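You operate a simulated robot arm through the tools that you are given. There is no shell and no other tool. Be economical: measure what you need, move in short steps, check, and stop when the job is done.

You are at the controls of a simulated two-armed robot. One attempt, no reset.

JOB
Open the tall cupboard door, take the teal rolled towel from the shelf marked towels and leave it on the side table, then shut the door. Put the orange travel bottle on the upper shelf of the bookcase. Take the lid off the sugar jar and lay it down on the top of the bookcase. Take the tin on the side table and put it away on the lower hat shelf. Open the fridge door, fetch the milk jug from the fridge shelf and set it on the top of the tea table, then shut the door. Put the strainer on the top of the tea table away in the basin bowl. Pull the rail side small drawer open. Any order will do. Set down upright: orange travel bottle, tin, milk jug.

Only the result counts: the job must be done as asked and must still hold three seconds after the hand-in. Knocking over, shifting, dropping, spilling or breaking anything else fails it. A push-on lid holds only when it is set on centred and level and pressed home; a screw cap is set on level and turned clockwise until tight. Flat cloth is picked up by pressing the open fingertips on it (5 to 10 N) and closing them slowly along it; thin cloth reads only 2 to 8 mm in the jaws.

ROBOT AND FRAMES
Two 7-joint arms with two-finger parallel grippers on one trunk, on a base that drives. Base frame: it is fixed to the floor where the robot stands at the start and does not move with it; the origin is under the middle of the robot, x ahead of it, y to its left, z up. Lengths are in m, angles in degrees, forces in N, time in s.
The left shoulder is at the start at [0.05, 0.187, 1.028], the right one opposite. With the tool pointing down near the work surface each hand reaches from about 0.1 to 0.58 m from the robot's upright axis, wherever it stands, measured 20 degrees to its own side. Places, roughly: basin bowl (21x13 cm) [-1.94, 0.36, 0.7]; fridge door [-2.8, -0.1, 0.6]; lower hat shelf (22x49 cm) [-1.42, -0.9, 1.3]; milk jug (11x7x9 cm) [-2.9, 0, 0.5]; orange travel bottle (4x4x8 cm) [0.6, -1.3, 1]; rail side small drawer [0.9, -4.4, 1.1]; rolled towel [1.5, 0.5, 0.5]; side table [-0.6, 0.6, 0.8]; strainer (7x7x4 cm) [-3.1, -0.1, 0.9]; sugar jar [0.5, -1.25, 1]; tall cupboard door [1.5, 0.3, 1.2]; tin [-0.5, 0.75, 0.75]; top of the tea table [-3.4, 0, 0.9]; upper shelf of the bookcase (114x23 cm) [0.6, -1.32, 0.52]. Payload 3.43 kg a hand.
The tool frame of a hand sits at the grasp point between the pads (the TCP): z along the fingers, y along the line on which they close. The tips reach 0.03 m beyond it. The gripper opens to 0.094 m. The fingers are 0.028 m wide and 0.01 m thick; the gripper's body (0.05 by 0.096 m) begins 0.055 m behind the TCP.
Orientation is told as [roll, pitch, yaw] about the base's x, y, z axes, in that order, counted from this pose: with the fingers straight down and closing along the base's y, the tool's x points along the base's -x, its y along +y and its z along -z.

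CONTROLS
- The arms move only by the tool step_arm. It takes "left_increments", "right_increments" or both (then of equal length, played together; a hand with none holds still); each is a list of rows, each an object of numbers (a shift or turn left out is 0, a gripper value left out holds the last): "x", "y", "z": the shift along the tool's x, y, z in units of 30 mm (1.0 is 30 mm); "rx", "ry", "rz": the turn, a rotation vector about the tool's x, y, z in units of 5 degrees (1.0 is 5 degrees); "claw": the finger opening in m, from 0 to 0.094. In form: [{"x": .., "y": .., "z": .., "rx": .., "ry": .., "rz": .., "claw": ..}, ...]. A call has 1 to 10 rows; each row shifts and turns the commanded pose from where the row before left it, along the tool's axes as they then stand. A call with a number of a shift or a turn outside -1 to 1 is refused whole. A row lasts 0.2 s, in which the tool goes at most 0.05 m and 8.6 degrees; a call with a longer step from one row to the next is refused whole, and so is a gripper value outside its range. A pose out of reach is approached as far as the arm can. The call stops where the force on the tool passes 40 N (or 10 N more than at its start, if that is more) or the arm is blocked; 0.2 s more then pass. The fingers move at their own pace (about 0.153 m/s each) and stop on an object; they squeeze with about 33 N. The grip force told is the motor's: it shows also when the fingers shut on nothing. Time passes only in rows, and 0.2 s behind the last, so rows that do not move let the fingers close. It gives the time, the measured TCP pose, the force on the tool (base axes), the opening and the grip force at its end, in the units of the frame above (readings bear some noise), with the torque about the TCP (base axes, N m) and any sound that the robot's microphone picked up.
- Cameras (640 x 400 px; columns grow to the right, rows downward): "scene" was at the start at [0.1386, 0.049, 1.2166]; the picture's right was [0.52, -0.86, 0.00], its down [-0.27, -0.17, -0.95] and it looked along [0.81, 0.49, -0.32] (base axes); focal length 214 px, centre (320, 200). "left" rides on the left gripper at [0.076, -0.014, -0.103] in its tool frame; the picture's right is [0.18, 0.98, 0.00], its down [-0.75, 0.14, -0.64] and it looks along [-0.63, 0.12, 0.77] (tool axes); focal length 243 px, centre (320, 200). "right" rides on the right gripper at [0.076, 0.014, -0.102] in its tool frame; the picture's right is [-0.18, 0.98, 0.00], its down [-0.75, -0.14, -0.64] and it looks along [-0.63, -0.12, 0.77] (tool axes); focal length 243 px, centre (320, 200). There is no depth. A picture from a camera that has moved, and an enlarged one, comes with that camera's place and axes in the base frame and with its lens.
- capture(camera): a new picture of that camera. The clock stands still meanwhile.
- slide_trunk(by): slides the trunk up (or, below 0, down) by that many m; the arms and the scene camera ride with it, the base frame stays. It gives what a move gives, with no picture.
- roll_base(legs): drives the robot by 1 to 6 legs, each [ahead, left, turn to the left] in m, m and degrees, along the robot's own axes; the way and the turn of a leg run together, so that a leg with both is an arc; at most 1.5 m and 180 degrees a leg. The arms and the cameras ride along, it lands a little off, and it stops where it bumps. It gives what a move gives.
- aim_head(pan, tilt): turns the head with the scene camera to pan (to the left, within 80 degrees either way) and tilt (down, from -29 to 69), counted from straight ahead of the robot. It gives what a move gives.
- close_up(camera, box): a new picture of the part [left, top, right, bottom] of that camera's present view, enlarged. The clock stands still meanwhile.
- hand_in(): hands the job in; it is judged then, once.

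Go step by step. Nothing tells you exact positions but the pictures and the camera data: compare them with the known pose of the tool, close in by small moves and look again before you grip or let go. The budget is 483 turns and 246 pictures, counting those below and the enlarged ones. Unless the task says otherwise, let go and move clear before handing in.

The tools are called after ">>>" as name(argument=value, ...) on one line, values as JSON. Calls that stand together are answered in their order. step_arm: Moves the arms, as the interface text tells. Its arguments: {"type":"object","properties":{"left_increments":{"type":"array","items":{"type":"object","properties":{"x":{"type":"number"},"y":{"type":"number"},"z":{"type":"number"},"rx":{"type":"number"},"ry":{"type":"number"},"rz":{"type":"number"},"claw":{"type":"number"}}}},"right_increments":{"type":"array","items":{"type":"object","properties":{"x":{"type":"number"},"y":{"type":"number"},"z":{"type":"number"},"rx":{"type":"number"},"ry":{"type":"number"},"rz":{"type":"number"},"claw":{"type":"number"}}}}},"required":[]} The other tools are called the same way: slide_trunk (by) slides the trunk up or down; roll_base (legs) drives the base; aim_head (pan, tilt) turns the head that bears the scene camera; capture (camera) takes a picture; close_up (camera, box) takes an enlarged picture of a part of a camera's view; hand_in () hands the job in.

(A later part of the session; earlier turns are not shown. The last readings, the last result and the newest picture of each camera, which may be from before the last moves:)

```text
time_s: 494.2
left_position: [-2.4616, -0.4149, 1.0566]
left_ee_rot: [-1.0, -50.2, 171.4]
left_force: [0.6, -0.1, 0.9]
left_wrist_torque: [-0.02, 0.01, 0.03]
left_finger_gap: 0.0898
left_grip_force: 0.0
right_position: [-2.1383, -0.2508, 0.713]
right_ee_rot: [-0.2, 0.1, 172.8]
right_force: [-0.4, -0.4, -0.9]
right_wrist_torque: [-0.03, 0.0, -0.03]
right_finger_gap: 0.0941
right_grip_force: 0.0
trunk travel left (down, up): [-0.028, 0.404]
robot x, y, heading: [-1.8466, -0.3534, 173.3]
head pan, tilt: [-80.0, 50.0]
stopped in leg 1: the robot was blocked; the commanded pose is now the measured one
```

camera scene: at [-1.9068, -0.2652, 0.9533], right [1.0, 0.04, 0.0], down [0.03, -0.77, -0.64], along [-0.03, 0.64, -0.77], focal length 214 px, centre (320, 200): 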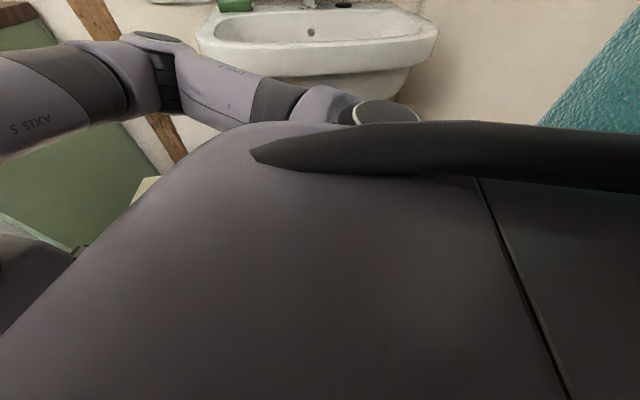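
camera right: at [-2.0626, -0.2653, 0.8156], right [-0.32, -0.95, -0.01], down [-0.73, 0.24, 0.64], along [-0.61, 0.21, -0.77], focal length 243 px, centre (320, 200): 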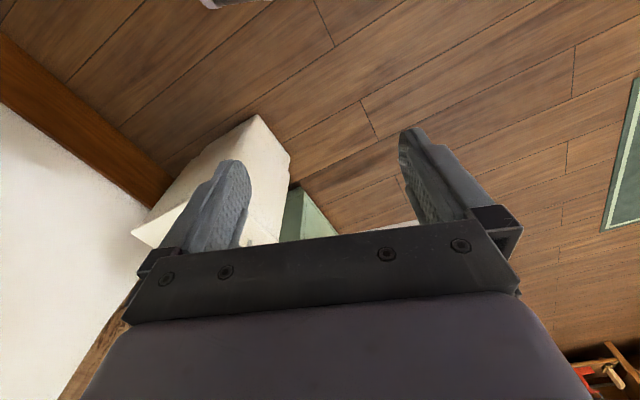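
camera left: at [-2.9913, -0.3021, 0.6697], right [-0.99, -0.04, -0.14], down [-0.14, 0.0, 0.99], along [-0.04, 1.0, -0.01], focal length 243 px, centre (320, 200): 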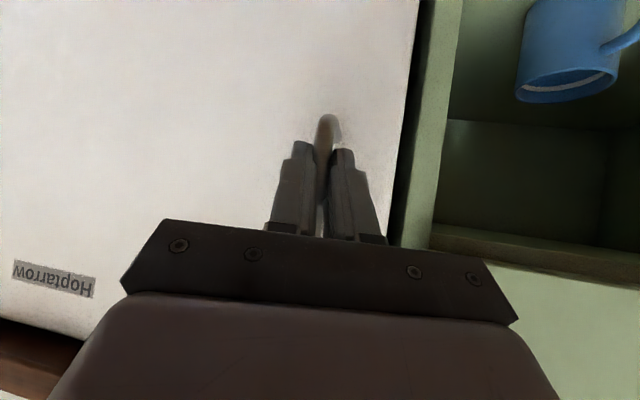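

>>> step_arm(right_increments=[{"y": 0.7, "x": -0.5}, {"y": 0.7, "x": -0.5}, {"y": 0.7, "x": -0.5}, {"y": 0.7, "x": -0.5}, {"y": 0.7, "x": -0.5}, {"y": 0.7, "x": -0.5}])

>>> roll_base(legs=[[0.15, 0.05, 0]])

>>> capture(camera="right")

```text
time_s: 495.6
left_position: [-2.4614, -0.415, 1.0561]
left_ee_rot: [-0.9, -50.3, 171.3]
left_force: [0.2, 0.4, -0.4]
left_wrist_torque: [0.01, -0.01, 0.0]
left_finger_gap: 0.0901
left_grip_force: 0.1
right_position: [-2.244, -0.3648, 0.7108]
right_ee_rot: [-0.4, 0.1, 172.9]
right_force: [1.0, 0.3, 0.9]
right_wrist_torque: [0.01, 0.03, -0.02]
right_finger_gap: 0.0942
right_grip_force: 0.0
trunk travel left (down, up): [-0.028, 0.404]
robot x, y, heading: [-1.8495, -0.3573, 173.4]
head pan, tilt: [-80.0, 50.0]
```

```text
time_s: 496.8
left_position: [-2.4619, -0.4156, 1.0566]
left_ee_rot: [-1.1, -50.2, 171.4]
left_force: [-0.6, 0.7, -0.6]
left_wrist_torque: [0.02, -0.03, 0.01]
left_finger_gap: 0.0898
left_grip_force: 0.0
right_position: [-2.2438, -0.3648, 0.7096]
right_ee_rot: [-0.3, 0.0, 172.9]
right_force: [-0.1, -0.2, 0.7]
right_wrist_torque: [0.03, -0.01, 0.02]
right_finger_gap: 0.0939
right_grip_force: 0.0
trunk travel left (down, up): [-0.028, 0.404]
robot x, y, heading: [-1.8492, -0.3574, 173.0]
head pan, tilt: [-80.0, 50.0]
stopped in leg 1: the robot was blocked; the commanded pose is now the measured one
```

```text
62 pictures are left
camera right: at [-2.1701, -0.3891, 0.8141], right [-0.3, -0.95, 0.0], down [-0.73, 0.23, 0.64], along [-0.61, 0.2, -0.77], focal length 243 px, centre (320, 200)
```

right: 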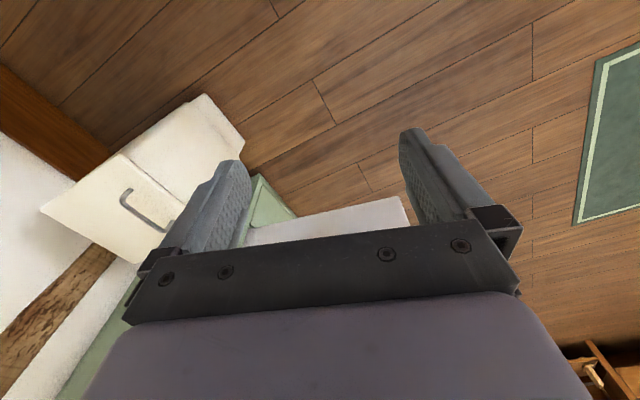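

>>> aim_head(pan=80, tilt=15)

>>> capture(camera="scene")

>>> aim_head(pan=-80, tilt=15)

>>> capture(camera="scene")

```text
time_s: 499.2
left_position: [-2.4616, -0.4168, 1.0572]
left_ee_rot: [-1.0, -50.2, 171.5]
left_force: [0.1, -0.1, 1.0]
left_wrist_torque: [0.0, 0.03, 0.04]
left_finger_gap: 0.0899
left_grip_force: 0.1
right_position: [-2.2445, -0.365, 0.7109]
right_ee_rot: [-0.3, 0.0, 172.9]
right_force: [-0.4, -0.2, 0.2]
right_wrist_torque: [-0.01, 0.02, -0.01]
right_finger_gap: 0.0942
right_grip_force: 0.1
trunk travel left (down, up): [-0.028, 0.404]
robot x, y, heading: [-1.8516, -0.3521, 173.1]
head pan, tilt: [80.0, 15.0]
```

```text
61 pictures are left
camera scene: at [-1.932, -0.4377, 1.007], right [-0.96, 0.29, 0.0], down [0.08, 0.25, -0.97], along [-0.28, -0.92, -0.26], focal length 214 px, centre (320, 200)
```

scene: 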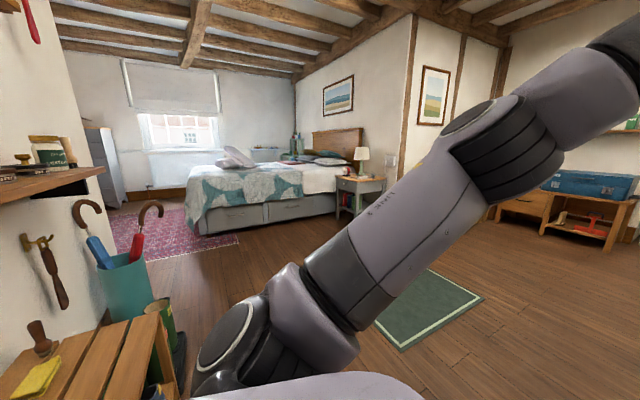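

```text
time_s: 501.7
left_position: [-2.4617, -0.4163, 1.0566]
left_ee_rot: [-1.0, -50.1, 171.5]
left_force: [1.2, 0.3, 0.9]
left_wrist_torque: [0.0, -0.01, -0.01]
left_finger_gap: 0.0902
left_grip_force: 0.0
right_position: [-2.2434, -0.3647, 0.7109]
right_ee_rot: [-0.3, 0.0, 173.0]
right_force: [0.0, -0.4, 0.3]
right_wrist_torque: [-0.01, 0.02, 0.01]
right_finger_gap: 0.0939
right_grip_force: 0.0
trunk travel left (down, up): [-0.028, 0.404]
robot x, y, heading: [-1.8472, -0.3516, 172.9]
head pan, tilt: [-80.0, 15.0]
```

```text
60 pictures are left
camera scene: at [-1.91, -0.2551, 1.007], right [1.0, 0.06, 0.0], down [0.01, -0.26, -0.97], along [-0.05, 0.96, -0.26], focal length 214 px, centre (320, 200)
```

scene: 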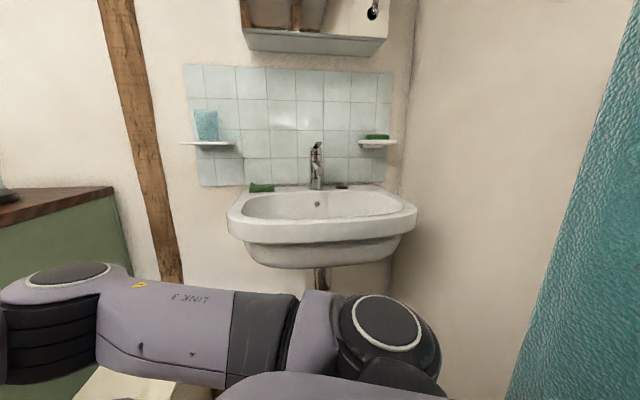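

>>> roll_base(legs=[[-0.017, -0.073, -10]])

>>> roll_base(legs=[[0.1, 0.0, 0]])

```text
time_s: 502.5
left_position: [-2.4633, -0.3838, 1.056]
left_ee_rot: [-0.9, -50.1, 169.5]
left_force: [0.9, 0.1, -0.4]
left_wrist_torque: [0.0, -0.01, 0.02]
left_finger_gap: 0.0898
left_grip_force: 0.0
right_position: [-2.2432, -0.3419, 0.7111]
right_ee_rot: [-0.3, 0.0, 171.1]
right_force: [-0.6, 0.0, 0.6]
right_wrist_torque: [0.02, -0.01, 0.0]
right_finger_gap: 0.0942
right_grip_force: 0.0
trunk travel left (down, up): [-0.028, 0.404]
robot x, y, heading: [-1.8464, -0.341, 171.3]
head pan, tilt: [-80.0, 15.0]
stopped in leg 1: the robot was blocked; the commanded pose is now the measured one
```

```text
time_s: 503.6
left_position: [-2.4619, -0.3789, 1.055]
left_ee_rot: [-1.1, -50.1, 169.2]
left_force: [-0.5, -0.3, 0.9]
left_wrist_torque: [0.01, -0.02, 0.0]
left_finger_gap: 0.0899
left_grip_force: 0.0
right_position: [-2.2427, -0.3376, 0.7113]
right_ee_rot: [-0.3, 0.0, 170.6]
right_force: [0.0, -0.1, -0.1]
right_wrist_torque: [0.03, -0.03, 0.04]
right_finger_gap: 0.094
right_grip_force: 0.0
trunk travel left (down, up): [-0.028, 0.404]
robot x, y, heading: [-1.847, -0.3378, 170.9]
head pan, tilt: [-80.0, 15.0]
stopped in leg 1: the robot was blocked; the commanded pose is now the measured one
```

I can't tell what holds the base. I turn the left wrist to look backward along my left flank.

>>> step_arm(left_increments=[{"ry": 1, "y": 0.4}, {"ry": 1, "y": 0.4}, {"ry": 1, "y": 0.4}, {"ry": 1, "y": 0.4}, {"ry": 1, "y": 0.4}, {"ry": 1, "y": 0.4}, {"ry": 1, "y": 0.4}, {"ry": 1, "y": 0.4}, {"ry": 1, "y": 0.4}, {"ry": 1, "y": 0.4}])

>>> step_arm(left_increments=[{"ry": 1, "y": 0.4}, {"ry": 1, "y": 0.4}, {"ry": 1, "y": 0.4}, {"ry": 1, "y": 0.4}, {"ry": 1, "y": 0.4}, {"ry": 1, "y": 0.4}, {"ry": 1, "y": 0.4}, {"ry": 1, "y": 0.4}, {"ry": 1, "y": 0.4}, {"ry": 1, "y": 0.4}])

>>> capture(camera="left")

```text
time_s: 505.8
left_position: [-2.3987, -0.4541, 0.9636]
left_ee_rot: [-0.6, -2.9, 168.5]
left_force: [1.2, -0.3, -0.1]
left_wrist_torque: [0.02, 0.0, -0.03]
left_finger_gap: 0.09
left_grip_force: 0.0
left hand out of reach, approached as far as the arm can: row 3, 4, 5, 6, 7, 8, 9, 10
right_position: [-2.2411, -0.3361, 0.712]
right_ee_rot: [-0.2, -0.1, 170.7]
right_force: [-1.6, 0.8, 0.2]
right_wrist_torque: [0.0, -0.03, 0.01]
right_finger_gap: 0.094
right_grip_force: 0.0
trunk travel left (down, up): [-0.028, 0.404]
robot x, y, heading: [-1.8472, -0.3428, 171.1]
head pan, tilt: [-80.0, 15.0]
```

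```text
time_s: 508.0
left_position: [-2.2226, -0.5325, 0.8054]
left_ee_rot: [-1.0, 49.8, 167.7]
left_force: [0.0, 0.2, 0.1]
left_wrist_torque: [0.0, 0.03, -0.01]
left_finger_gap: 0.0903
left_grip_force: 0.0
left hand out of reach, approached as far as the arm can: row 1, 2, 3, 4, 5, 6, 7, 8, 9, 10
right_position: [-2.2419, -0.3375, 0.7117]
right_ee_rot: [-0.2, -0.2, 170.7]
right_force: [0.2, 0.3, -0.3]
right_wrist_torque: [-0.02, -0.02, 0.02]
right_finger_gap: 0.094
right_grip_force: 0.0
trunk travel left (down, up): [-0.028, 0.404]
robot x, y, heading: [-1.8479, -0.3441, 171.0]
head pan, tilt: [-80.0, 15.0]
```

```text
59 pictures are left
camera left: at [-2.2488, -0.5151, 0.9308], right [-0.08, -0.99, 0.13], down [-0.98, 0.06, -0.16], along [0.15, -0.14, -0.98], focal length 243 px, centre (320, 200)
```

left: 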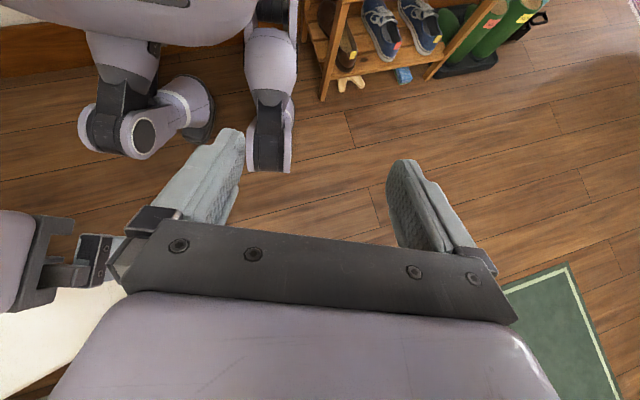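

This shows my wheel legs: nothing ahead of them. I tilt further to see the rear.

>>> step_arm(left_increments=[{"ry": 1, "y": 0.4}, {"ry": 1, "y": 0.4}, {"ry": 1, "y": 0.4}, {"ry": 1, "y": 0.4}, {"ry": 1, "y": 0.4}, {"ry": 1, "y": 0.4}, {"ry": 1, "y": 0.4}, {"ry": 1, "y": 0.4}])

>>> capture(camera="left")

```text
time_s: 509.8
left_position: [-2.2024, -0.5182, 0.8042]
left_ee_rot: [-1.1, 54.7, 167.7]
left_force: [-0.5, -0.7, -0.2]
left_wrist_torque: [0.01, -0.02, -0.02]
left_finger_gap: 0.0899
left_grip_force: 0.1
left hand out of reach, approached as far as the arm can: row 1, 2, 3, 4, 5, 6, 7, 8
right_position: [-2.242, -0.3374, 0.7109]
right_ee_rot: [-0.4, -0.1, 170.7]
right_force: [-0.3, 0.4, -0.1]
right_wrist_torque: [0.0, 0.02, 0.01]
right_finger_gap: 0.0939
right_grip_force: 0.1
trunk travel left (down, up): [-0.028, 0.404]
robot x, y, heading: [-1.848, -0.3468, 170.9]
head pan, tilt: [-80.0, 15.0]
```

```text
58 pictures are left
camera left: at [-2.2386, -0.497, 0.9262], right [-0.09, -0.99, 0.14], down [-0.97, 0.06, -0.25], along [0.23, -0.16, -0.96], focal length 243 px, centre (320, 200)
```

left: 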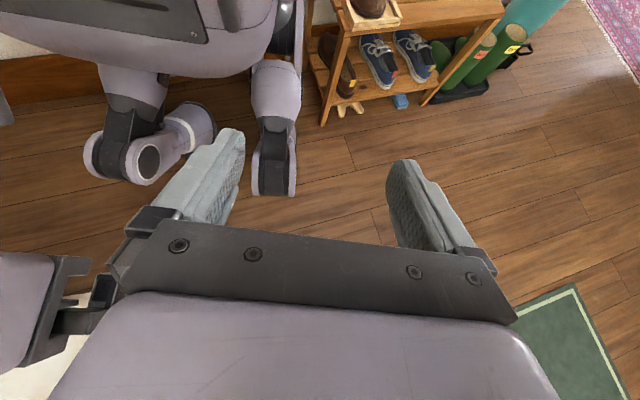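

>>> roll_base(legs=[[0.0, 0.017, 3.2]])

>>> roll_base(legs=[[0.15, 0.0, 0]])

>>> capture(camera="left")

```text
time_s: 510.7
left_position: [-2.1933, -0.5553, 0.8047]
left_ee_rot: [-1.1, 54.7, 170.9]
left_force: [0.1, 1.1, 0.5]
left_wrist_torque: [0.01, -0.01, 0.01]
left_finger_gap: 0.0901
left_grip_force: 0.1
right_position: [-2.2448, -0.3791, 0.7105]
right_ee_rot: [-0.3, 0.0, 173.9]
right_force: [0.1, -0.2, -0.3]
right_wrist_torque: [-0.03, 0.0, -0.03]
right_finger_gap: 0.0942
right_grip_force: 0.1
trunk travel left (down, up): [-0.028, 0.404]
robot x, y, heading: [-1.8484, -0.363, 174.2]
head pan, tilt: [-80.0, 15.0]
```

```text
time_s: 511.8
left_position: [-2.1962, -0.5517, 0.8037]
left_ee_rot: [-1.1, 54.7, 170.6]
left_force: [-0.8, -0.7, -0.6]
left_wrist_torque: [-0.01, 0.01, 0.03]
left_finger_gap: 0.0895
left_grip_force: 0.0
right_position: [-2.2436, -0.372, 0.7119]
right_ee_rot: [-0.3, -0.1, 173.5]
right_force: [-0.6, 0.1, 0.8]
right_wrist_torque: [0.01, 0.0, -0.03]
right_finger_gap: 0.094
right_grip_force: 0.1
trunk travel left (down, up): [-0.028, 0.404]
robot x, y, heading: [-1.8462, -0.3575, 173.5]
head pan, tilt: [-80.0, 15.0]
stopped in leg 1: the robot was blocked; the commanded pose is now the measured one
```

```text
57 pictures are left
camera left: at [-2.2328, -0.5332, 0.9261], right [-0.04, -0.99, 0.14], down [-0.97, 0.01, -0.25], along [0.24, -0.14, -0.96], focal length 243 px, centre (320, 200)
```

left: 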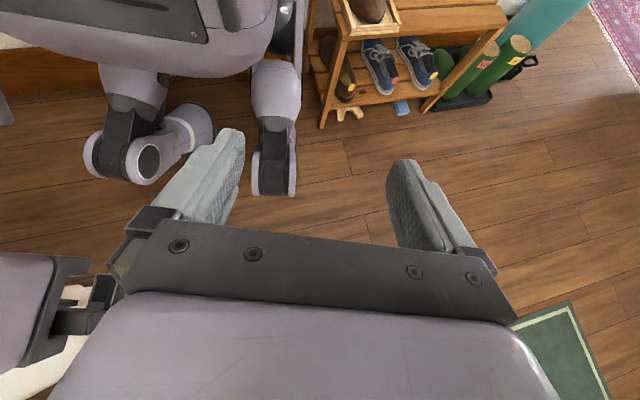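

>>> step_arm(right_increments=[{"ry": 1, "y": -0.7, "z": -0.3}, {"ry": 1, "y": -0.7, "z": -0.3}, {"ry": 1, "y": -0.7, "z": -0.3}, {"ry": 1, "y": -0.7, "z": -0.3}, {"ry": 1, "y": -0.7}, {"ry": 1, "y": -0.7}, {"ry": 1, "y": -0.7}, {"ry": 1, "y": -0.7}, {"ry": 1, "y": -0.7}, {"ry": 1, "y": -0.7}])

>>> step_arm(right_increments=[{"ry": 1}, {"ry": 1}, {"ry": 1}, {"ry": 1}])

>>> capture(camera="right")

```text
time_s: 514.0
left_position: [-2.1971, -0.5508, 0.8045]
left_ee_rot: [-1.1, 54.8, 170.4]
left_force: [0.6, -0.1, 0.8]
left_wrist_torque: [0.0, 0.0, -0.01]
left_finger_gap: 0.0903
left_grip_force: 0.1
right_position: [-2.2237, -0.1657, 0.7477]
right_ee_rot: [-0.3, 50.0, 173.3]
right_force: [-0.3, 0.3, -0.6]
right_wrist_torque: [0.01, -0.01, -0.01]
right_finger_gap: 0.0939
right_grip_force: 0.1
trunk travel left (down, up): [-0.028, 0.404]
robot x, y, heading: [-1.85, -0.3592, 173.7]
head pan, tilt: [-80.0, 15.0]
```

```text
time_s: 515.0
left_position: [-2.1963, -0.5507, 0.8065]
left_ee_rot: [-1.1, 54.7, 170.4]
left_force: [-0.2, 0.5, -0.5]
left_wrist_torque: [-0.01, 0.03, -0.03]
left_finger_gap: 0.0898
left_grip_force: 0.1
right_position: [-2.172, -0.1643, 0.7183]
right_ee_rot: [-0.9, 70.0, 172.8]
right_force: [0.3, -0.5, 0.4]
right_wrist_torque: [-0.03, 0.0, -0.02]
right_finger_gap: 0.0941
right_grip_force: 0.0
right hand out of reach, approached as far as the arm can: row 2, 3, 4
trunk travel left (down, up): [-0.028, 0.404]
robot x, y, heading: [-1.8498, -0.3637, 174.0]
head pan, tilt: [-80.0, 15.0]
```

```text
56 pictures are left
camera right: at [-2.2426, -0.171, 0.8242], right [-0.17, -0.97, -0.18], down [-0.84, 0.24, -0.49], along [0.52, 0.06, -0.85], focal length 243 px, centre (320, 200)
```

right: 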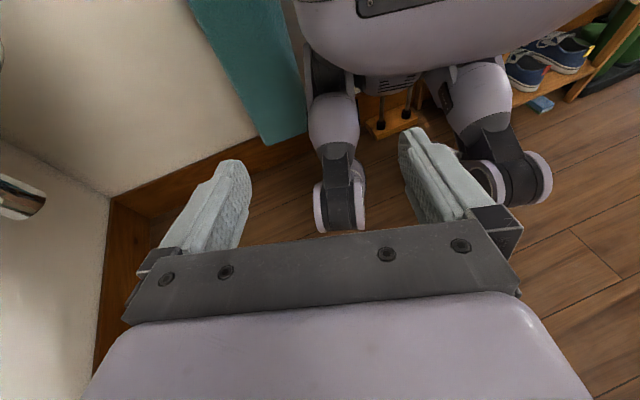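

The rear seems caught at the tool rack by the wall. I try raising the trunk, in case the torso back is hooked on the tall tool handles.

>>> slide_trunk(by=0.1)

>>> slide_trunk(by=0.15)

>>> roll_base(legs=[[0.1, 0.0, 0]])

```text
time_s: 516.3
left_position: [-2.1944, -0.551, 0.9042]
left_ee_rot: [-1.1, 54.7, 170.5]
left_force: [0.1, 0.1, -0.6]
left_wrist_torque: [0.01, 0.0, 0.04]
left_finger_gap: 0.0901
left_grip_force: 0.1
right_position: [-2.172, -0.1638, 0.8179]
right_ee_rot: [-0.9, 69.9, 172.7]
right_force: [0.7, 0.8, 0.5]
right_wrist_torque: [0.0, -0.02, -0.01]
right_finger_gap: 0.0941
right_grip_force: 0.1
trunk travel left (down, up): [-0.128, 0.304]
robot x, y, heading: [-1.8488, -0.3562, 173.9]
head pan, tilt: [-80.0, 15.0]
```

```text
time_s: 518.1
left_position: [-2.1953, -0.5516, 1.0536]
left_ee_rot: [-1.1, 54.8, 170.5]
left_force: [0.1, 0.1, -0.2]
left_wrist_torque: [0.01, 0.01, 0.0]
left_finger_gap: 0.0899
left_grip_force: 0.0
right_position: [-2.1721, -0.1642, 0.9685]
right_ee_rot: [-0.9, 70.0, 172.7]
right_force: [0.1, -0.1, 0.3]
right_wrist_torque: [-0.02, 0.03, -0.03]
right_finger_gap: 0.0942
right_grip_force: 0.0
trunk travel left (down, up): [-0.278, 0.154]
robot x, y, heading: [-1.8491, -0.3563, 174.0]
head pan, tilt: [-80.0, 15.0]
```

```text
time_s: 519.2
left_position: [-2.1958, -0.5465, 1.0542]
left_ee_rot: [-1.1, 54.7, 170.3]
left_force: [0.2, 0.0, 0.3]
left_wrist_torque: [0.0, -0.03, 0.0]
left_finger_gap: 0.0901
left_grip_force: 0.0
right_position: [-2.1698, -0.1603, 0.9671]
right_ee_rot: [-0.9, 69.9, 172.3]
right_force: [-0.2, 0.0, -0.6]
right_wrist_torque: [0.0, -0.01, -0.01]
right_finger_gap: 0.0941
right_grip_force: 0.0
trunk travel left (down, up): [-0.278, 0.154]
robot x, y, heading: [-1.8469, -0.3597, 173.5]
head pan, tilt: [-80.0, 15.0]
stopped in leg 1: the robot was blocked; the commanded pose is now the measured one
```

>>> close_up(camera="right", box=[180, 0, 640, 260])

>>> close_up(camera="left", box=[0, 0, 460, 260])

```text
1.39 times, centred on (410, 130) of right
camera zoom: at [-2.2411, -0.1659, 1.0742], right [-0.18, -0.97, -0.18], down [-0.84, 0.25, -0.49], along [0.52, 0.06, -0.85], focal length 338 px, centre (195, 297)
```

zoom: 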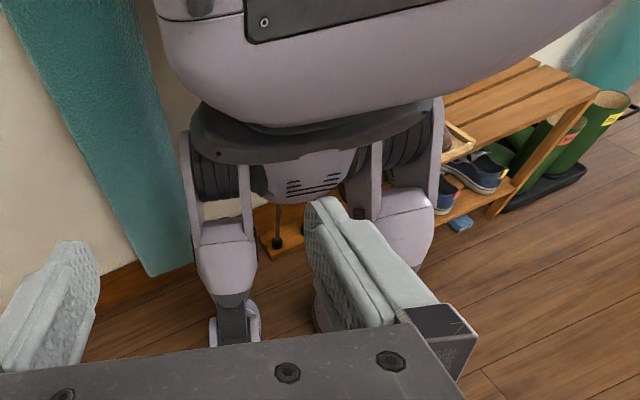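

```text
1.39 times, centred on (230, 130) of left
camera zoom: at [-2.2337, -0.5282, 1.1762], right [-0.05, -0.99, 0.14], down [-0.97, 0.01, -0.25], along [0.24, -0.15, -0.96], focal length 338 px, centre (445, 297)
```

zoom: 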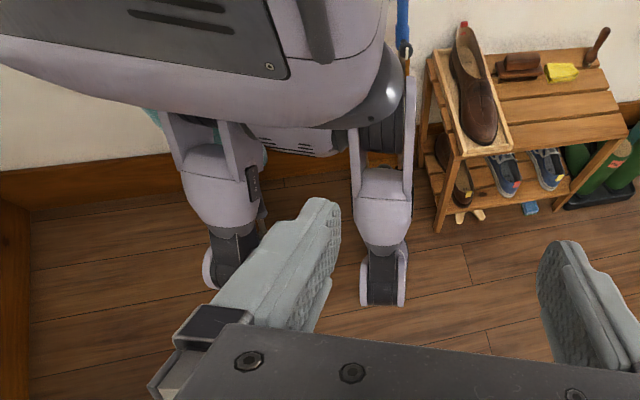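

I try several combined motions to work the rear free.

>>> roll_base(legs=[[0.06, 0.06, 8]])

>>> roll_base(legs=[[0.06, -0.06, -8]])

>>> roll_base(legs=[[0.06, 0.06, -8]])

>>> roll_base(legs=[[0.06, -0.06, 8]])

>>> roll_base(legs=[[-0.05, 0.0, 0]])

```text
time_s: 520.3
left_position: [-2.2312, -0.6508, 1.0546]
left_ee_rot: [-1.1, 54.7, 178.1]
left_force: [-0.1, 0.1, -1.0]
left_wrist_torque: [0.04, 0.0, 0.04]
left_finger_gap: 0.09
left_grip_force: 0.0
right_position: [-2.2602, -0.2648, 0.9661]
right_ee_rot: [-1.0, 70.0, -179.8]
right_force: [0.4, -0.5, -0.5]
right_wrist_torque: [-0.01, -0.02, 0.02]
right_finger_gap: 0.0942
right_grip_force: 0.0
trunk travel left (down, up): [-0.278, 0.154]
robot x, y, heading: [-1.9147, -0.4161, -178.4]
head pan, tilt: [-80.0, 15.0]
```

```text
time_s: 521.4
left_position: [-2.3179, -0.5414, 1.0556]
left_ee_rot: [-1.1, 54.7, 170.2]
left_force: [-1.1, 0.9, 0.0]
left_wrist_torque: [0.0, 0.01, -0.03]
left_finger_gap: 0.09
left_grip_force: 0.1
right_position: [-2.2908, -0.1545, 0.9659]
right_ee_rot: [-0.8, 70.0, 172.4]
right_force: [0.1, 0.7, 0.1]
right_wrist_torque: [0.0, -0.04, -0.02]
right_finger_gap: 0.0939
right_grip_force: 0.0
trunk travel left (down, up): [-0.278, 0.154]
robot x, y, heading: [-1.969, -0.3518, 173.4]
head pan, tilt: [-80.0, 15.0]
```

```text
time_s: 522.5
left_position: [-2.411, -0.5369, 1.053]
left_ee_rot: [-1.0, 54.7, 162.2]
left_force: [0.3, -0.9, -0.5]
left_wrist_torque: [0.02, -0.02, 0.05]
left_finger_gap: 0.0901
left_grip_force: 0.1
right_position: [-2.3302, -0.1591, 0.9662]
right_ee_rot: [-0.9, 70.1, 164.5]
right_force: [-0.6, 0.1, -0.8]
right_wrist_torque: [-0.01, 0.04, -0.02]
right_finger_gap: 0.0939
right_grip_force: 0.1
trunk travel left (down, up): [-0.278, 0.154]
robot x, y, heading: [-2.041, -0.3981, 165.6]
head pan, tilt: [-80.0, 15.0]
```

```text
time_s: 523.6
left_position: [-2.4357, -0.5202, 1.0535]
left_ee_rot: [-1.0, 54.6, 170.5]
left_force: [-0.2, -0.2, 0.5]
left_wrist_torque: [0.01, -0.02, 0.02]
left_finger_gap: 0.0901
left_grip_force: 0.0
right_position: [-2.4109, -0.1323, 0.9668]
right_ee_rot: [-0.8, 70.1, 172.6]
right_force: [-0.1, 0.0, 0.3]
right_wrist_torque: [0.02, -0.02, -0.02]
right_finger_gap: 0.0941
right_grip_force: 0.0
trunk travel left (down, up): [-0.278, 0.154]
robot x, y, heading: [-2.0853, -0.3308, 173.5]
head pan, tilt: [-80.0, 15.0]
```

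```text
time_s: 524.5
left_position: [-2.3867, -0.5253, 1.0551]
left_ee_rot: [-1.2, 54.6, 170.3]
left_force: [0.1, 0.2, -0.1]
left_wrist_torque: [0.01, 0.01, 0.03]
left_finger_gap: 0.0899
left_grip_force: 0.1
right_position: [-2.3612, -0.1387, 0.9671]
right_ee_rot: [-1.0, 69.9, 172.4]
right_force: [0.3, -0.1, -0.4]
right_wrist_torque: [-0.01, 0.0, -0.01]
right_finger_gap: 0.094
right_grip_force: 0.0
trunk travel left (down, up): [-0.278, 0.154]
robot x, y, heading: [-2.0395, -0.3363, 174.0]
head pan, tilt: [-80.0, 15.0]
```

Free. I move south away from there and check the tool corner.

>>> roll_base(legs=[[0.1, 0.6, 0]])

>>> roll_base(legs=[[0.2, 0.0, -80]])

>>> aim_head(pan=-65, tilt=25)

>>> capture(camera="scene")

```text
time_s: 527.9
left_position: [-2.5501, -1.1139, 1.0544]
left_ee_rot: [-1.0, 54.7, 170.7]
left_force: [0.0, -0.1, 0.6]
left_wrist_torque: [-0.03, 0.0, -0.04]
left_finger_gap: 0.0902
left_grip_force: 0.2
right_position: [-2.5264, -0.7286, 0.9669]
right_ee_rot: [-0.9, 69.9, 172.7]
right_force: [-0.2, 0.1, -0.6]
right_wrist_torque: [-0.02, -0.02, 0.02]
right_finger_gap: 0.0938
right_grip_force: 0.0
trunk travel left (down, up): [-0.278, 0.154]
robot x, y, heading: [-2.1997, -0.9204, 173.8]
head pan, tilt: [-80.0, 15.0]
```

```text
time_s: 531.8
left_position: [-2.5804, -0.4799, 1.0554]
left_ee_rot: [-1.0, 54.7, 90.5]
left_force: [0.2, 0.4, 0.1]
left_wrist_torque: [-0.03, 0.01, 0.0]
left_finger_gap: 0.0899
left_grip_force: 0.1
right_position: [-2.1941, -0.4374, 0.9679]
right_ee_rot: [-0.9, 70.0, 92.6]
right_force: [0.2, 0.0, -0.1]
right_wrist_torque: [0.04, -0.02, -0.02]
right_finger_gap: 0.094
right_grip_force: 0.0
trunk travel left (down, up): [-0.278, 0.154]
robot x, y, heading: [-2.3331, -0.7901, 93.5]
head pan, tilt: [-80.0, 15.0]
```

```text
time_s: 532.5
left_position: [-2.5801, -0.4801, 1.054]
left_ee_rot: [-1.1, 54.7, 90.5]
left_force: [-0.3, 0.9, -0.5]
left_wrist_torque: [0.01, 0.01, 0.0]
left_finger_gap: 0.09
left_grip_force: 0.1
right_position: [-2.1954, -0.4374, 0.9656]
right_ee_rot: [-0.9, 70.0, 92.6]
right_force: [-0.5, 0.1, 0.8]
right_wrist_torque: [-0.02, 0.04, 0.0]
right_finger_gap: 0.0939
right_grip_force: 0.1
trunk travel left (down, up): [-0.278, 0.154]
robot x, y, heading: [-2.3318, -0.7877, 93.7]
head pan, tilt: [-65.0, 25.0]
```

```text
53 pictures are left
camera scene: at [-2.2535, -0.6862, 1.2409], right [0.48, -0.88, 0.0], down [-0.37, -0.2, -0.91], along [0.8, 0.43, -0.42], focal length 214 px, centre (320, 200)
```

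scene: 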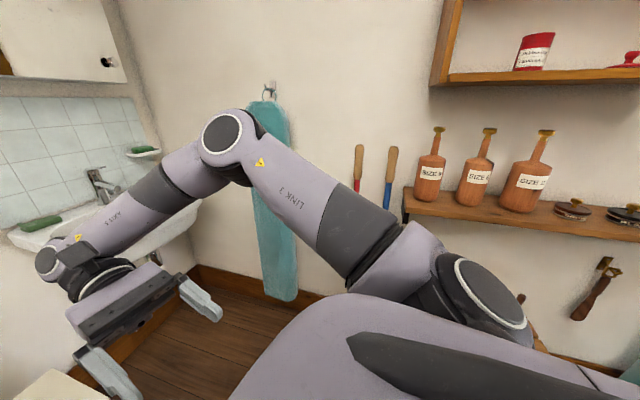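

All intact. I restore both wrists, then move to stand before the open fridge.

>>> step_arm(left_increments=[{"ry": -1}, {"ry": -1}, {"ry": -1}, {"ry": -1}, {"ry": -1}, {"ry": -1}, {"ry": -1}, {"ry": -1}, {"ry": -1}, {"ry": -1}], right_increments=[{"ry": -1}, {"ry": -1}, {"ry": -1}, {"ry": -1}, {"ry": -1}, {"ry": -1}, {"ry": -1}, {"ry": -1}, {"ry": -1}, {"ry": -1}])

>>> step_arm(left_increments=[{"ry": -1}, {"ry": -1}, {"ry": -1}, {"ry": -1}, {"ry": -1}, {"ry": -1}, {"ry": -1}, {"ry": -1}, {"ry": -1}, {"ry": -1}], right_increments=[{"ry": -1}, {"ry": -1}, {"ry": -1}, {"ry": -1}, {}, {}, {}, {}, {}, {}])

>>> roll_base(legs=[[-0.12, 0.65, 0]])

>>> aim_head(pan=-10, tilt=40)

>>> capture(camera="scene")

```text
time_s: 534.7
left_position: [-2.5802, -0.4803, 1.0548]
left_ee_rot: [-0.6, 4.5, 91.3]
left_force: [-1.0, 0.2, -0.3]
left_wrist_torque: [-0.03, -0.01, -0.03]
left_finger_gap: 0.09
left_grip_force: 0.1
right_position: [-2.1948, -0.4348, 0.9683]
right_ee_rot: [-0.3, 19.9, 93.3]
right_force: [0.2, 0.3, 0.2]
right_wrist_torque: [0.0, -0.01, 0.03]
right_finger_gap: 0.094
right_grip_force: 0.1
trunk travel left (down, up): [-0.278, 0.154]
robot x, y, heading: [-2.3338, -0.7896, 93.4]
head pan, tilt: [-65.0, 25.0]
```

```text
time_s: 536.9
left_position: [-2.5789, -0.4562, 1.0746]
left_ee_rot: [-1.0, -45.3, 92.0]
left_force: [0.7, 0.5, -0.5]
left_wrist_torque: [0.01, 0.0, 0.02]
left_finger_gap: 0.0899
left_grip_force: 0.0
left hand out of reach, approached as far as the arm can: row 9, 10
right_position: [-2.1947, -0.4375, 0.967]
right_ee_rot: [-0.4, 0.0, 93.4]
right_force: [0.1, 0.4, 0.9]
right_wrist_torque: [-0.02, 0.02, -0.02]
right_finger_gap: 0.0939
right_grip_force: 0.0
trunk travel left (down, up): [-0.278, 0.154]
robot x, y, heading: [-2.336, -0.7896, 93.7]
head pan, tilt: [-65.0, 25.0]
```

```text
time_s: 540.6
left_position: [-3.2152, -0.6116, 1.0759]
left_ee_rot: [-0.9, -45.2, 91.6]
left_force: [0.4, -0.4, 0.2]
left_wrist_torque: [-0.01, 0.0, 0.0]
left_finger_gap: 0.0899
left_grip_force: 0.1
right_position: [-2.8305, -0.5961, 0.9676]
right_ee_rot: [-0.4, 0.0, 93.0]
right_force: [-0.4, 0.5, -0.8]
right_wrist_torque: [-0.04, -0.03, -0.03]
right_finger_gap: 0.0941
right_grip_force: 0.0
trunk travel left (down, up): [-0.278, 0.154]
robot x, y, heading: [-2.9723, -0.9492, 93.6]
head pan, tilt: [-65.0, 25.0]
```

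```text
time_s: 541.8
left_position: [-3.2147, -0.6123, 1.0747]
left_ee_rot: [-0.9, -45.2, 91.6]
left_force: [-0.5, -0.9, 0.9]
left_wrist_torque: [-0.02, -0.01, 0.04]
left_finger_gap: 0.0901
left_grip_force: 0.2
right_position: [-2.8306, -0.596, 0.9662]
right_ee_rot: [-0.3, 0.1, 92.9]
right_force: [-0.4, -0.7, 0.0]
right_wrist_torque: [-0.02, 0.01, 0.01]
right_finger_gap: 0.094
right_grip_force: 0.1
trunk travel left (down, up): [-0.278, 0.154]
robot x, y, heading: [-2.9707, -0.9479, 93.1]
head pan, tilt: [-10.0, 40.0]
```

```text
52 pictures are left
camera scene: at [-2.9623, -0.8042, 1.2175], right [0.99, -0.12, 0.0], down [-0.08, -0.64, -0.77], along [0.09, 0.76, -0.64], focal length 214 px, centre (320, 200)
```

scene: 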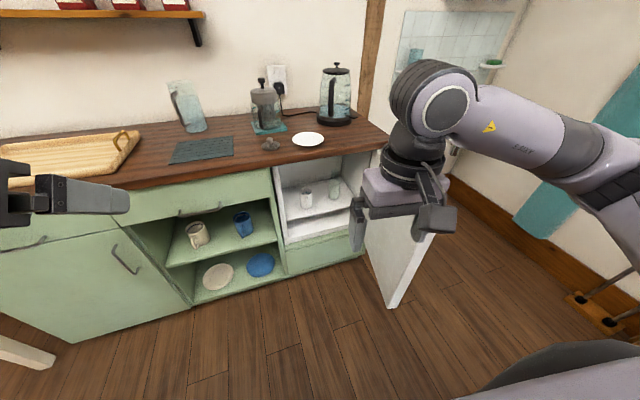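

>>> close_up(camera="scene", box=[240, 100, 400, 260])

```text
2.50 times, centred on (320, 180) of scene
camera zoom: at [-2.9623, -0.8042, 1.2175], right [0.99, -0.12, 0.0], down [-0.08, -0.64, -0.77], along [0.09, 0.76, -0.64], focal length 536 px, centre (320, 250)
```

zoom: 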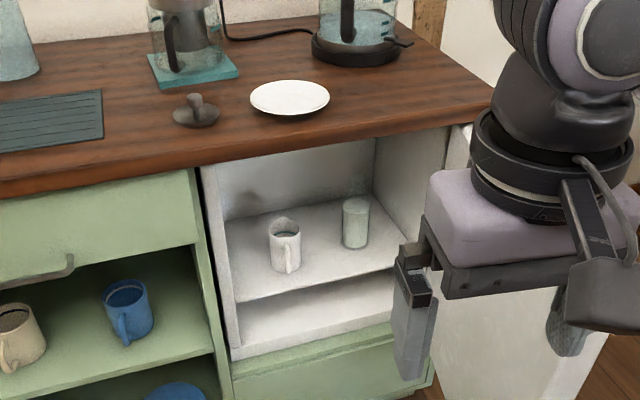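

The milk jug (white, handle toward me) stands on the fridge shelf near (-2.93, 0.0). I raise the right hand out of the way, lower the trunk and extend the left hand.

>>> step_arm(left_increments=[{"ry": -0.6}, {"ry": -0.6}, {"z": 0.62, "x": -0.5, "y": -0.2}, {"z": 0.62, "x": -0.5, "y": -0.2}, {"z": 0.62, "x": -0.5, "y": -0.2}, {"z": 0.62, "x": -0.5, "y": -0.2}, {"z": 0.62, "x": -0.5, "y": -0.2}, {"z": 0.62, "x": -0.5, "y": -0.2}, {}, {}], right_increments=[{"z": -0.9, "x": 0.4}, {"z": -0.9, "x": 0.4}, {"z": -0.9, "x": 0.4}, {"z": -0.9, "x": 0.4}, {"z": -0.9, "x": 0.4}, {"z": -0.9}, {"z": -0.9}, {"z": -0.9}, {"z": -0.9}, {"z": -0.9}])

>>> slide_trunk(by=-0.27)

>>> roll_base(legs=[[0.05, -0.17, 0]])

>>> capture(camera="left")

```text
time_s: 544.0
left_position: [-3.1787, -0.4552, 1.0877]
left_ee_rot: [-1.0, -51.3, 91.6]
left_force: [-0.1, 0.0, 0.0]
left_wrist_torque: [0.01, 0.01, 0.02]
left_finger_gap: 0.09
left_grip_force: 0.0
left hand out of reach, approached as far as the arm can: row 1, 2
right_position: [-2.8296, -0.655, 1.2373]
right_ee_rot: [-0.3, -0.1, 92.9]
right_force: [0.1, 0.5, -0.2]
right_wrist_torque: [0.01, 0.02, -0.01]
right_finger_gap: 0.0939
right_grip_force: 0.0
trunk travel left (down, up): [-0.278, 0.154]
robot x, y, heading: [-2.9711, -0.9482, 93.3]
head pan, tilt: [-10.0, 40.0]
```

```text
time_s: 546.8
left_position: [-3.1788, -0.4553, 0.8184]
left_ee_rot: [-1.0, -51.2, 91.7]
left_force: [0.7, 0.0, 0.0]
left_wrist_torque: [0.0, -0.01, 0.01]
left_finger_gap: 0.0901
left_grip_force: 0.0
right_position: [-2.8293, -0.6545, 0.968]
right_ee_rot: [-0.2, 0.0, 92.9]
right_force: [-0.7, 0.2, -0.1]
right_wrist_torque: [0.02, -0.01, -0.02]
right_finger_gap: 0.094
right_grip_force: 0.1
trunk travel left (down, up): [-0.008, 0.424]
robot x, y, heading: [-2.9716, -0.9492, 93.1]
head pan, tilt: [-10.0, 40.0]
```

```text
time_s: 548.3
left_position: [-3.0131, -0.3964, 0.8178]
left_ee_rot: [-1.0, -51.2, 91.6]
left_force: [0.1, 0.6, 0.4]
left_wrist_torque: [-0.01, 0.02, 0.0]
left_finger_gap: 0.0903
left_grip_force: 0.1
right_position: [-2.6633, -0.5964, 0.9681]
right_ee_rot: [-0.4, -0.1, 93.0]
right_force: [-0.1, 0.9, -0.6]
right_wrist_torque: [0.04, 0.02, -0.03]
right_finger_gap: 0.0938
right_grip_force: 0.1
trunk travel left (down, up): [-0.008, 0.424]
robot x, y, heading: [-2.8032, -0.8866, 93.3]
head pan, tilt: [-10.0, 40.0]
```

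```text
50 pictures are left
camera left: at [-2.9966, -0.5246, 0.8231], right [-0.98, -0.13, -0.15], down [-0.15, -0.03, 0.99], along [-0.13, 0.99, 0.01], focal length 243 px, centre (320, 200)
```

left: 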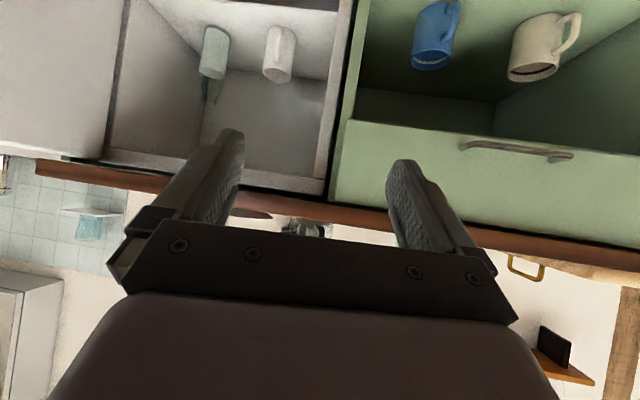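

Rim triangulates to (-2.934, 0.036, 0.576), so base z≈0.486. I align laterally, lower the hand and extend.

>>> roll_base(legs=[[0.0, -0.082, 0]])

>>> step_arm(left_increments=[{"z": 0.9125, "x": 0.333}, {"z": 0.9125, "x": 0.333}, {"z": 0.9125, "x": 0.333}, {"z": 0.9125, "x": 0.333}, {"z": 0.9125, "x": 0.333}, {"z": 0.9125, "x": 0.333}, {"z": 0.9125, "x": 0.333}, {"z": 0.9125, "x": 0.333}])

>>> capture(camera="left")

>>> capture(camera="scene")

```text
time_s: 549.3
left_position: [-2.933, -0.3919, 0.8178]
left_ee_rot: [-1.0, -51.1, 91.8]
left_force: [0.4, 1.0, 1.1]
left_wrist_torque: [0.0, -0.01, 0.04]
left_finger_gap: 0.0901
left_grip_force: 0.0
right_position: [-2.583, -0.5911, 0.9668]
right_ee_rot: [-0.4, 0.0, 93.0]
right_force: [-0.6, -0.2, 0.0]
right_wrist_torque: [-0.01, 0.04, 0.02]
right_finger_gap: 0.094
right_grip_force: 0.1
trunk travel left (down, up): [-0.008, 0.424]
robot x, y, heading: [-2.7249, -0.8848, 93.4]
head pan, tilt: [-10.0, 40.0]
```

```text
time_s: 551.1
left_position: [-2.9319, -0.2714, 0.6186]
left_ee_rot: [-1.1, -51.2, 91.7]
left_force: [0.3, -0.2, -0.4]
left_wrist_torque: [-0.03, 0.01, -0.03]
left_finger_gap: 0.0901
left_grip_force: 0.1
right_position: [-2.582, -0.5914, 0.9668]
right_ee_rot: [-0.3, 0.0, 93.0]
right_force: [0.1, -0.2, -0.2]
right_wrist_torque: [0.04, 0.02, 0.02]
right_finger_gap: 0.0937
right_grip_force: 0.0
trunk travel left (down, up): [-0.008, 0.424]
robot x, y, heading: [-2.7199, -0.8861, 93.2]
head pan, tilt: [-10.0, 40.0]
```

```text
49 pictures are left
camera left: at [-2.9154, -0.4001, 0.623], right [-0.98, -0.13, -0.15], down [-0.15, -0.03, 0.99], along [-0.13, 0.99, 0.01], focal length 243 px, centre (320, 200)
```

left: 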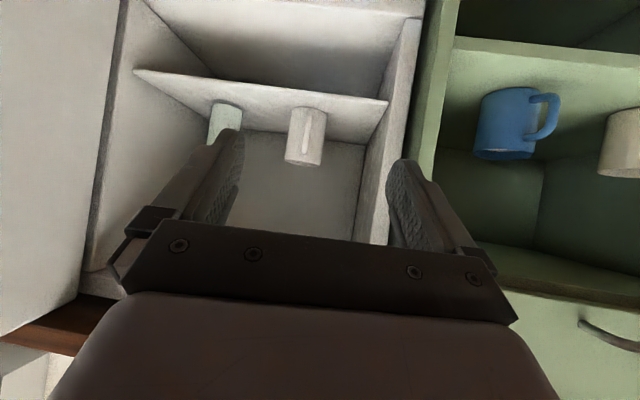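

```text
48 pictures are left
camera scene: at [-2.7157, -0.7405, 0.9475], right [0.99, -0.12, 0.0], down [-0.08, -0.64, -0.77], along [0.09, 0.76, -0.64], focal length 214 px, centre (320, 200)
```

scene: 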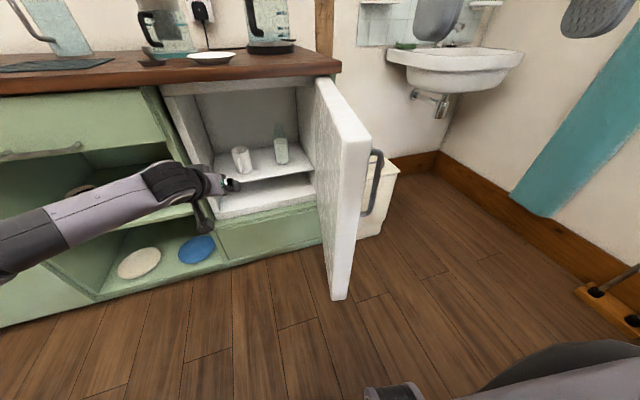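

>>> roll_base(legs=[[0.29, 0.015, 0]])

>>> capture(camera="left")

```text
time_s: 552.5
left_position: [-2.942, -0.1635, 0.6167]
left_ee_rot: [-1.0, -51.0, 91.6]
left_force: [-0.5, 0.1, -0.3]
left_wrist_torque: [0.01, 0.0, -0.01]
left_finger_gap: 0.0901
left_grip_force: 0.2
right_position: [-2.5922, -0.481, 0.9642]
right_ee_rot: [-0.3, 0.3, 92.7]
right_force: [-0.8, 0.5, -0.3]
right_wrist_torque: [0.0, 0.02, -0.01]
right_finger_gap: 0.094
right_grip_force: 0.1
trunk travel left (down, up): [-0.008, 0.424]
robot x, y, heading: [-2.7349, -0.7784, 93.2]
head pan, tilt: [-10.0, 40.0]
stopped in leg 1: the robot was blocked; the commanded pose is now the measured one
```

```text
47 pictures are left
camera left: at [-2.9265, -0.2908, 0.6216], right [-0.98, -0.13, -0.15], down [-0.15, -0.03, 0.99], along [-0.13, 0.99, 0.01], focal length 243 px, centre (320, 200)
```

left: 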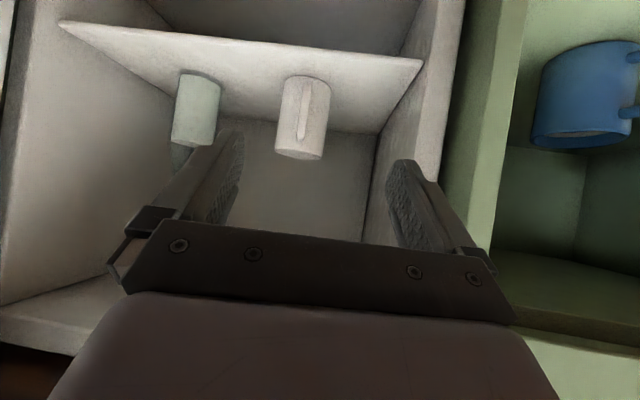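

The base met the door edge; I shift the base 20 cm left and the hand back right by the same.

>>> roll_base(legs=[[-0.05, 0.2, 0]])

>>> step_arm(left_increments=[{"y": -0.85}, {"y": -0.85}, {"y": -0.85}, {"y": -0.85}, {"y": -0.85}, {"y": -0.85}, {"y": -0.85}, {"y": -0.85}])

>>> capture(camera="left")

```text
time_s: 554.1
left_position: [-3.1325, -0.2218, 0.6161]
left_ee_rot: [-0.9, -51.0, 91.5]
left_force: [0.3, -0.9, 0.1]
left_wrist_torque: [0.03, -0.01, 0.01]
left_finger_gap: 0.09
left_grip_force: 0.0
right_position: [-2.7838, -0.5413, 0.9655]
right_ee_rot: [-0.5, 0.3, 92.6]
right_force: [-0.2, 0.0, -0.3]
right_wrist_torque: [0.01, -0.02, -0.03]
right_finger_gap: 0.0937
right_grip_force: 0.0
trunk travel left (down, up): [-0.008, 0.424]
robot x, y, heading: [-2.9212, -0.8371, 92.8]
head pan, tilt: [-10.0, 40.0]
```

```text
time_s: 555.9
left_position: [-2.9279, -0.2197, 0.6168]
left_ee_rot: [-1.0, -51.0, 91.4]
left_force: [0.0, 0.5, -0.3]
left_wrist_torque: [0.02, 0.04, -0.02]
left_finger_gap: 0.0901
left_grip_force: 0.1
right_position: [-2.7835, -0.5418, 0.9667]
right_ee_rot: [-0.4, 0.3, 92.6]
right_force: [-0.7, -0.2, -0.6]
right_wrist_torque: [0.01, -0.01, 0.01]
right_finger_gap: 0.0941
right_grip_force: 0.2
trunk travel left (down, up): [-0.008, 0.424]
robot x, y, heading: [-2.9233, -0.8343, 93.2]
head pan, tilt: [-10.0, 40.0]
```

```text
46 pictures are left
camera left: at [-2.9124, -0.3479, 0.6238], right [-0.98, -0.13, -0.15], down [-0.15, -0.03, 0.99], along [-0.13, 0.99, 0.01], focal length 243 px, centre (320, 200)
```

left: 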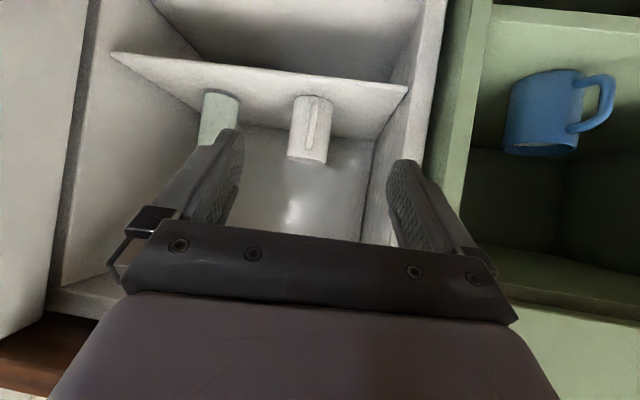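

>>> roll_base(legs=[[0.228, 0.0, 0]])

>>> capture(camera="left")

```text
time_s: 557.6
left_position: [-2.9421, 0.0061, 0.6196]
left_ee_rot: [-0.9, -50.9, 91.4]
left_force: [0.5, 0.2, 0.2]
left_wrist_torque: [0.0, 0.03, -0.02]
left_finger_gap: 0.0901
left_grip_force: 0.0
right_position: [-2.7956, -0.3145, 0.9653]
right_ee_rot: [-0.5, 0.3, 92.6]
right_force: [-0.2, 0.3, 0.9]
right_wrist_torque: [0.01, 0.02, -0.02]
right_finger_gap: 0.094
right_grip_force: 0.1
trunk travel left (down, up): [-0.008, 0.424]
robot x, y, heading: [-2.9321, -0.6092, 93.2]
head pan, tilt: [-10.0, 40.0]
```

```text
45 pictures are left
camera left: at [-2.925, -0.1214, 0.6238], right [-0.98, -0.13, -0.15], down [-0.15, -0.03, 0.99], along [-0.13, 0.99, 0.01], focal length 243 px, centre (320, 200)
```

left: 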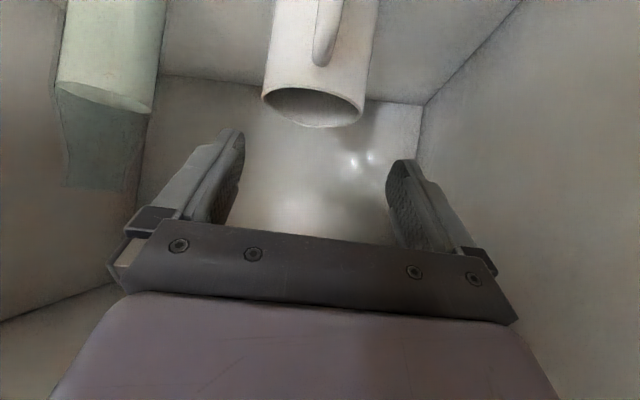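

>>> step_arm(left_increments=[{"z": 0.49, "x": 0.5, "y": -0.12}, {"z": 0.49, "x": 0.5, "y": -0.12}, {"z": 0.47, "x": 0.47, "y": -0.12}, {}])

>>> capture(camera="left")

```text
time_s: 558.6
left_position: [-2.9302, 0.0129, 0.5568]
left_ee_rot: [-0.8, -51.0, 91.6]
left_force: [0.5, 0.6, -0.6]
left_wrist_torque: [-0.01, 0.01, -0.01]
left_finger_gap: 0.0898
left_grip_force: 0.1
right_position: [-2.7957, -0.3159, 0.9659]
right_ee_rot: [-0.5, 0.2, 92.6]
right_force: [0.8, -0.3, -2.0]
right_wrist_torque: [-0.04, -0.01, 0.01]
right_finger_gap: 0.0941
right_grip_force: 0.0
trunk travel left (down, up): [-0.008, 0.424]
robot x, y, heading: [-2.9371, -0.6078, 93.0]
head pan, tilt: [-10.0, 40.0]
```

```text
44 pictures are left
camera left: at [-2.9142, -0.1152, 0.5617], right [-0.98, -0.13, -0.15], down [-0.15, -0.03, 0.99], along [-0.13, 0.99, 0.01], focal length 243 px, centre (320, 200)
```

left: 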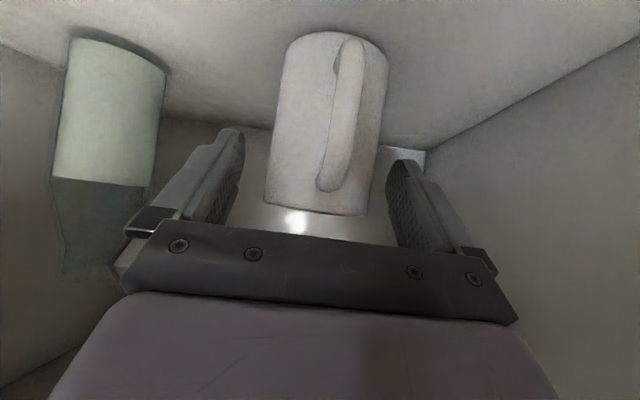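

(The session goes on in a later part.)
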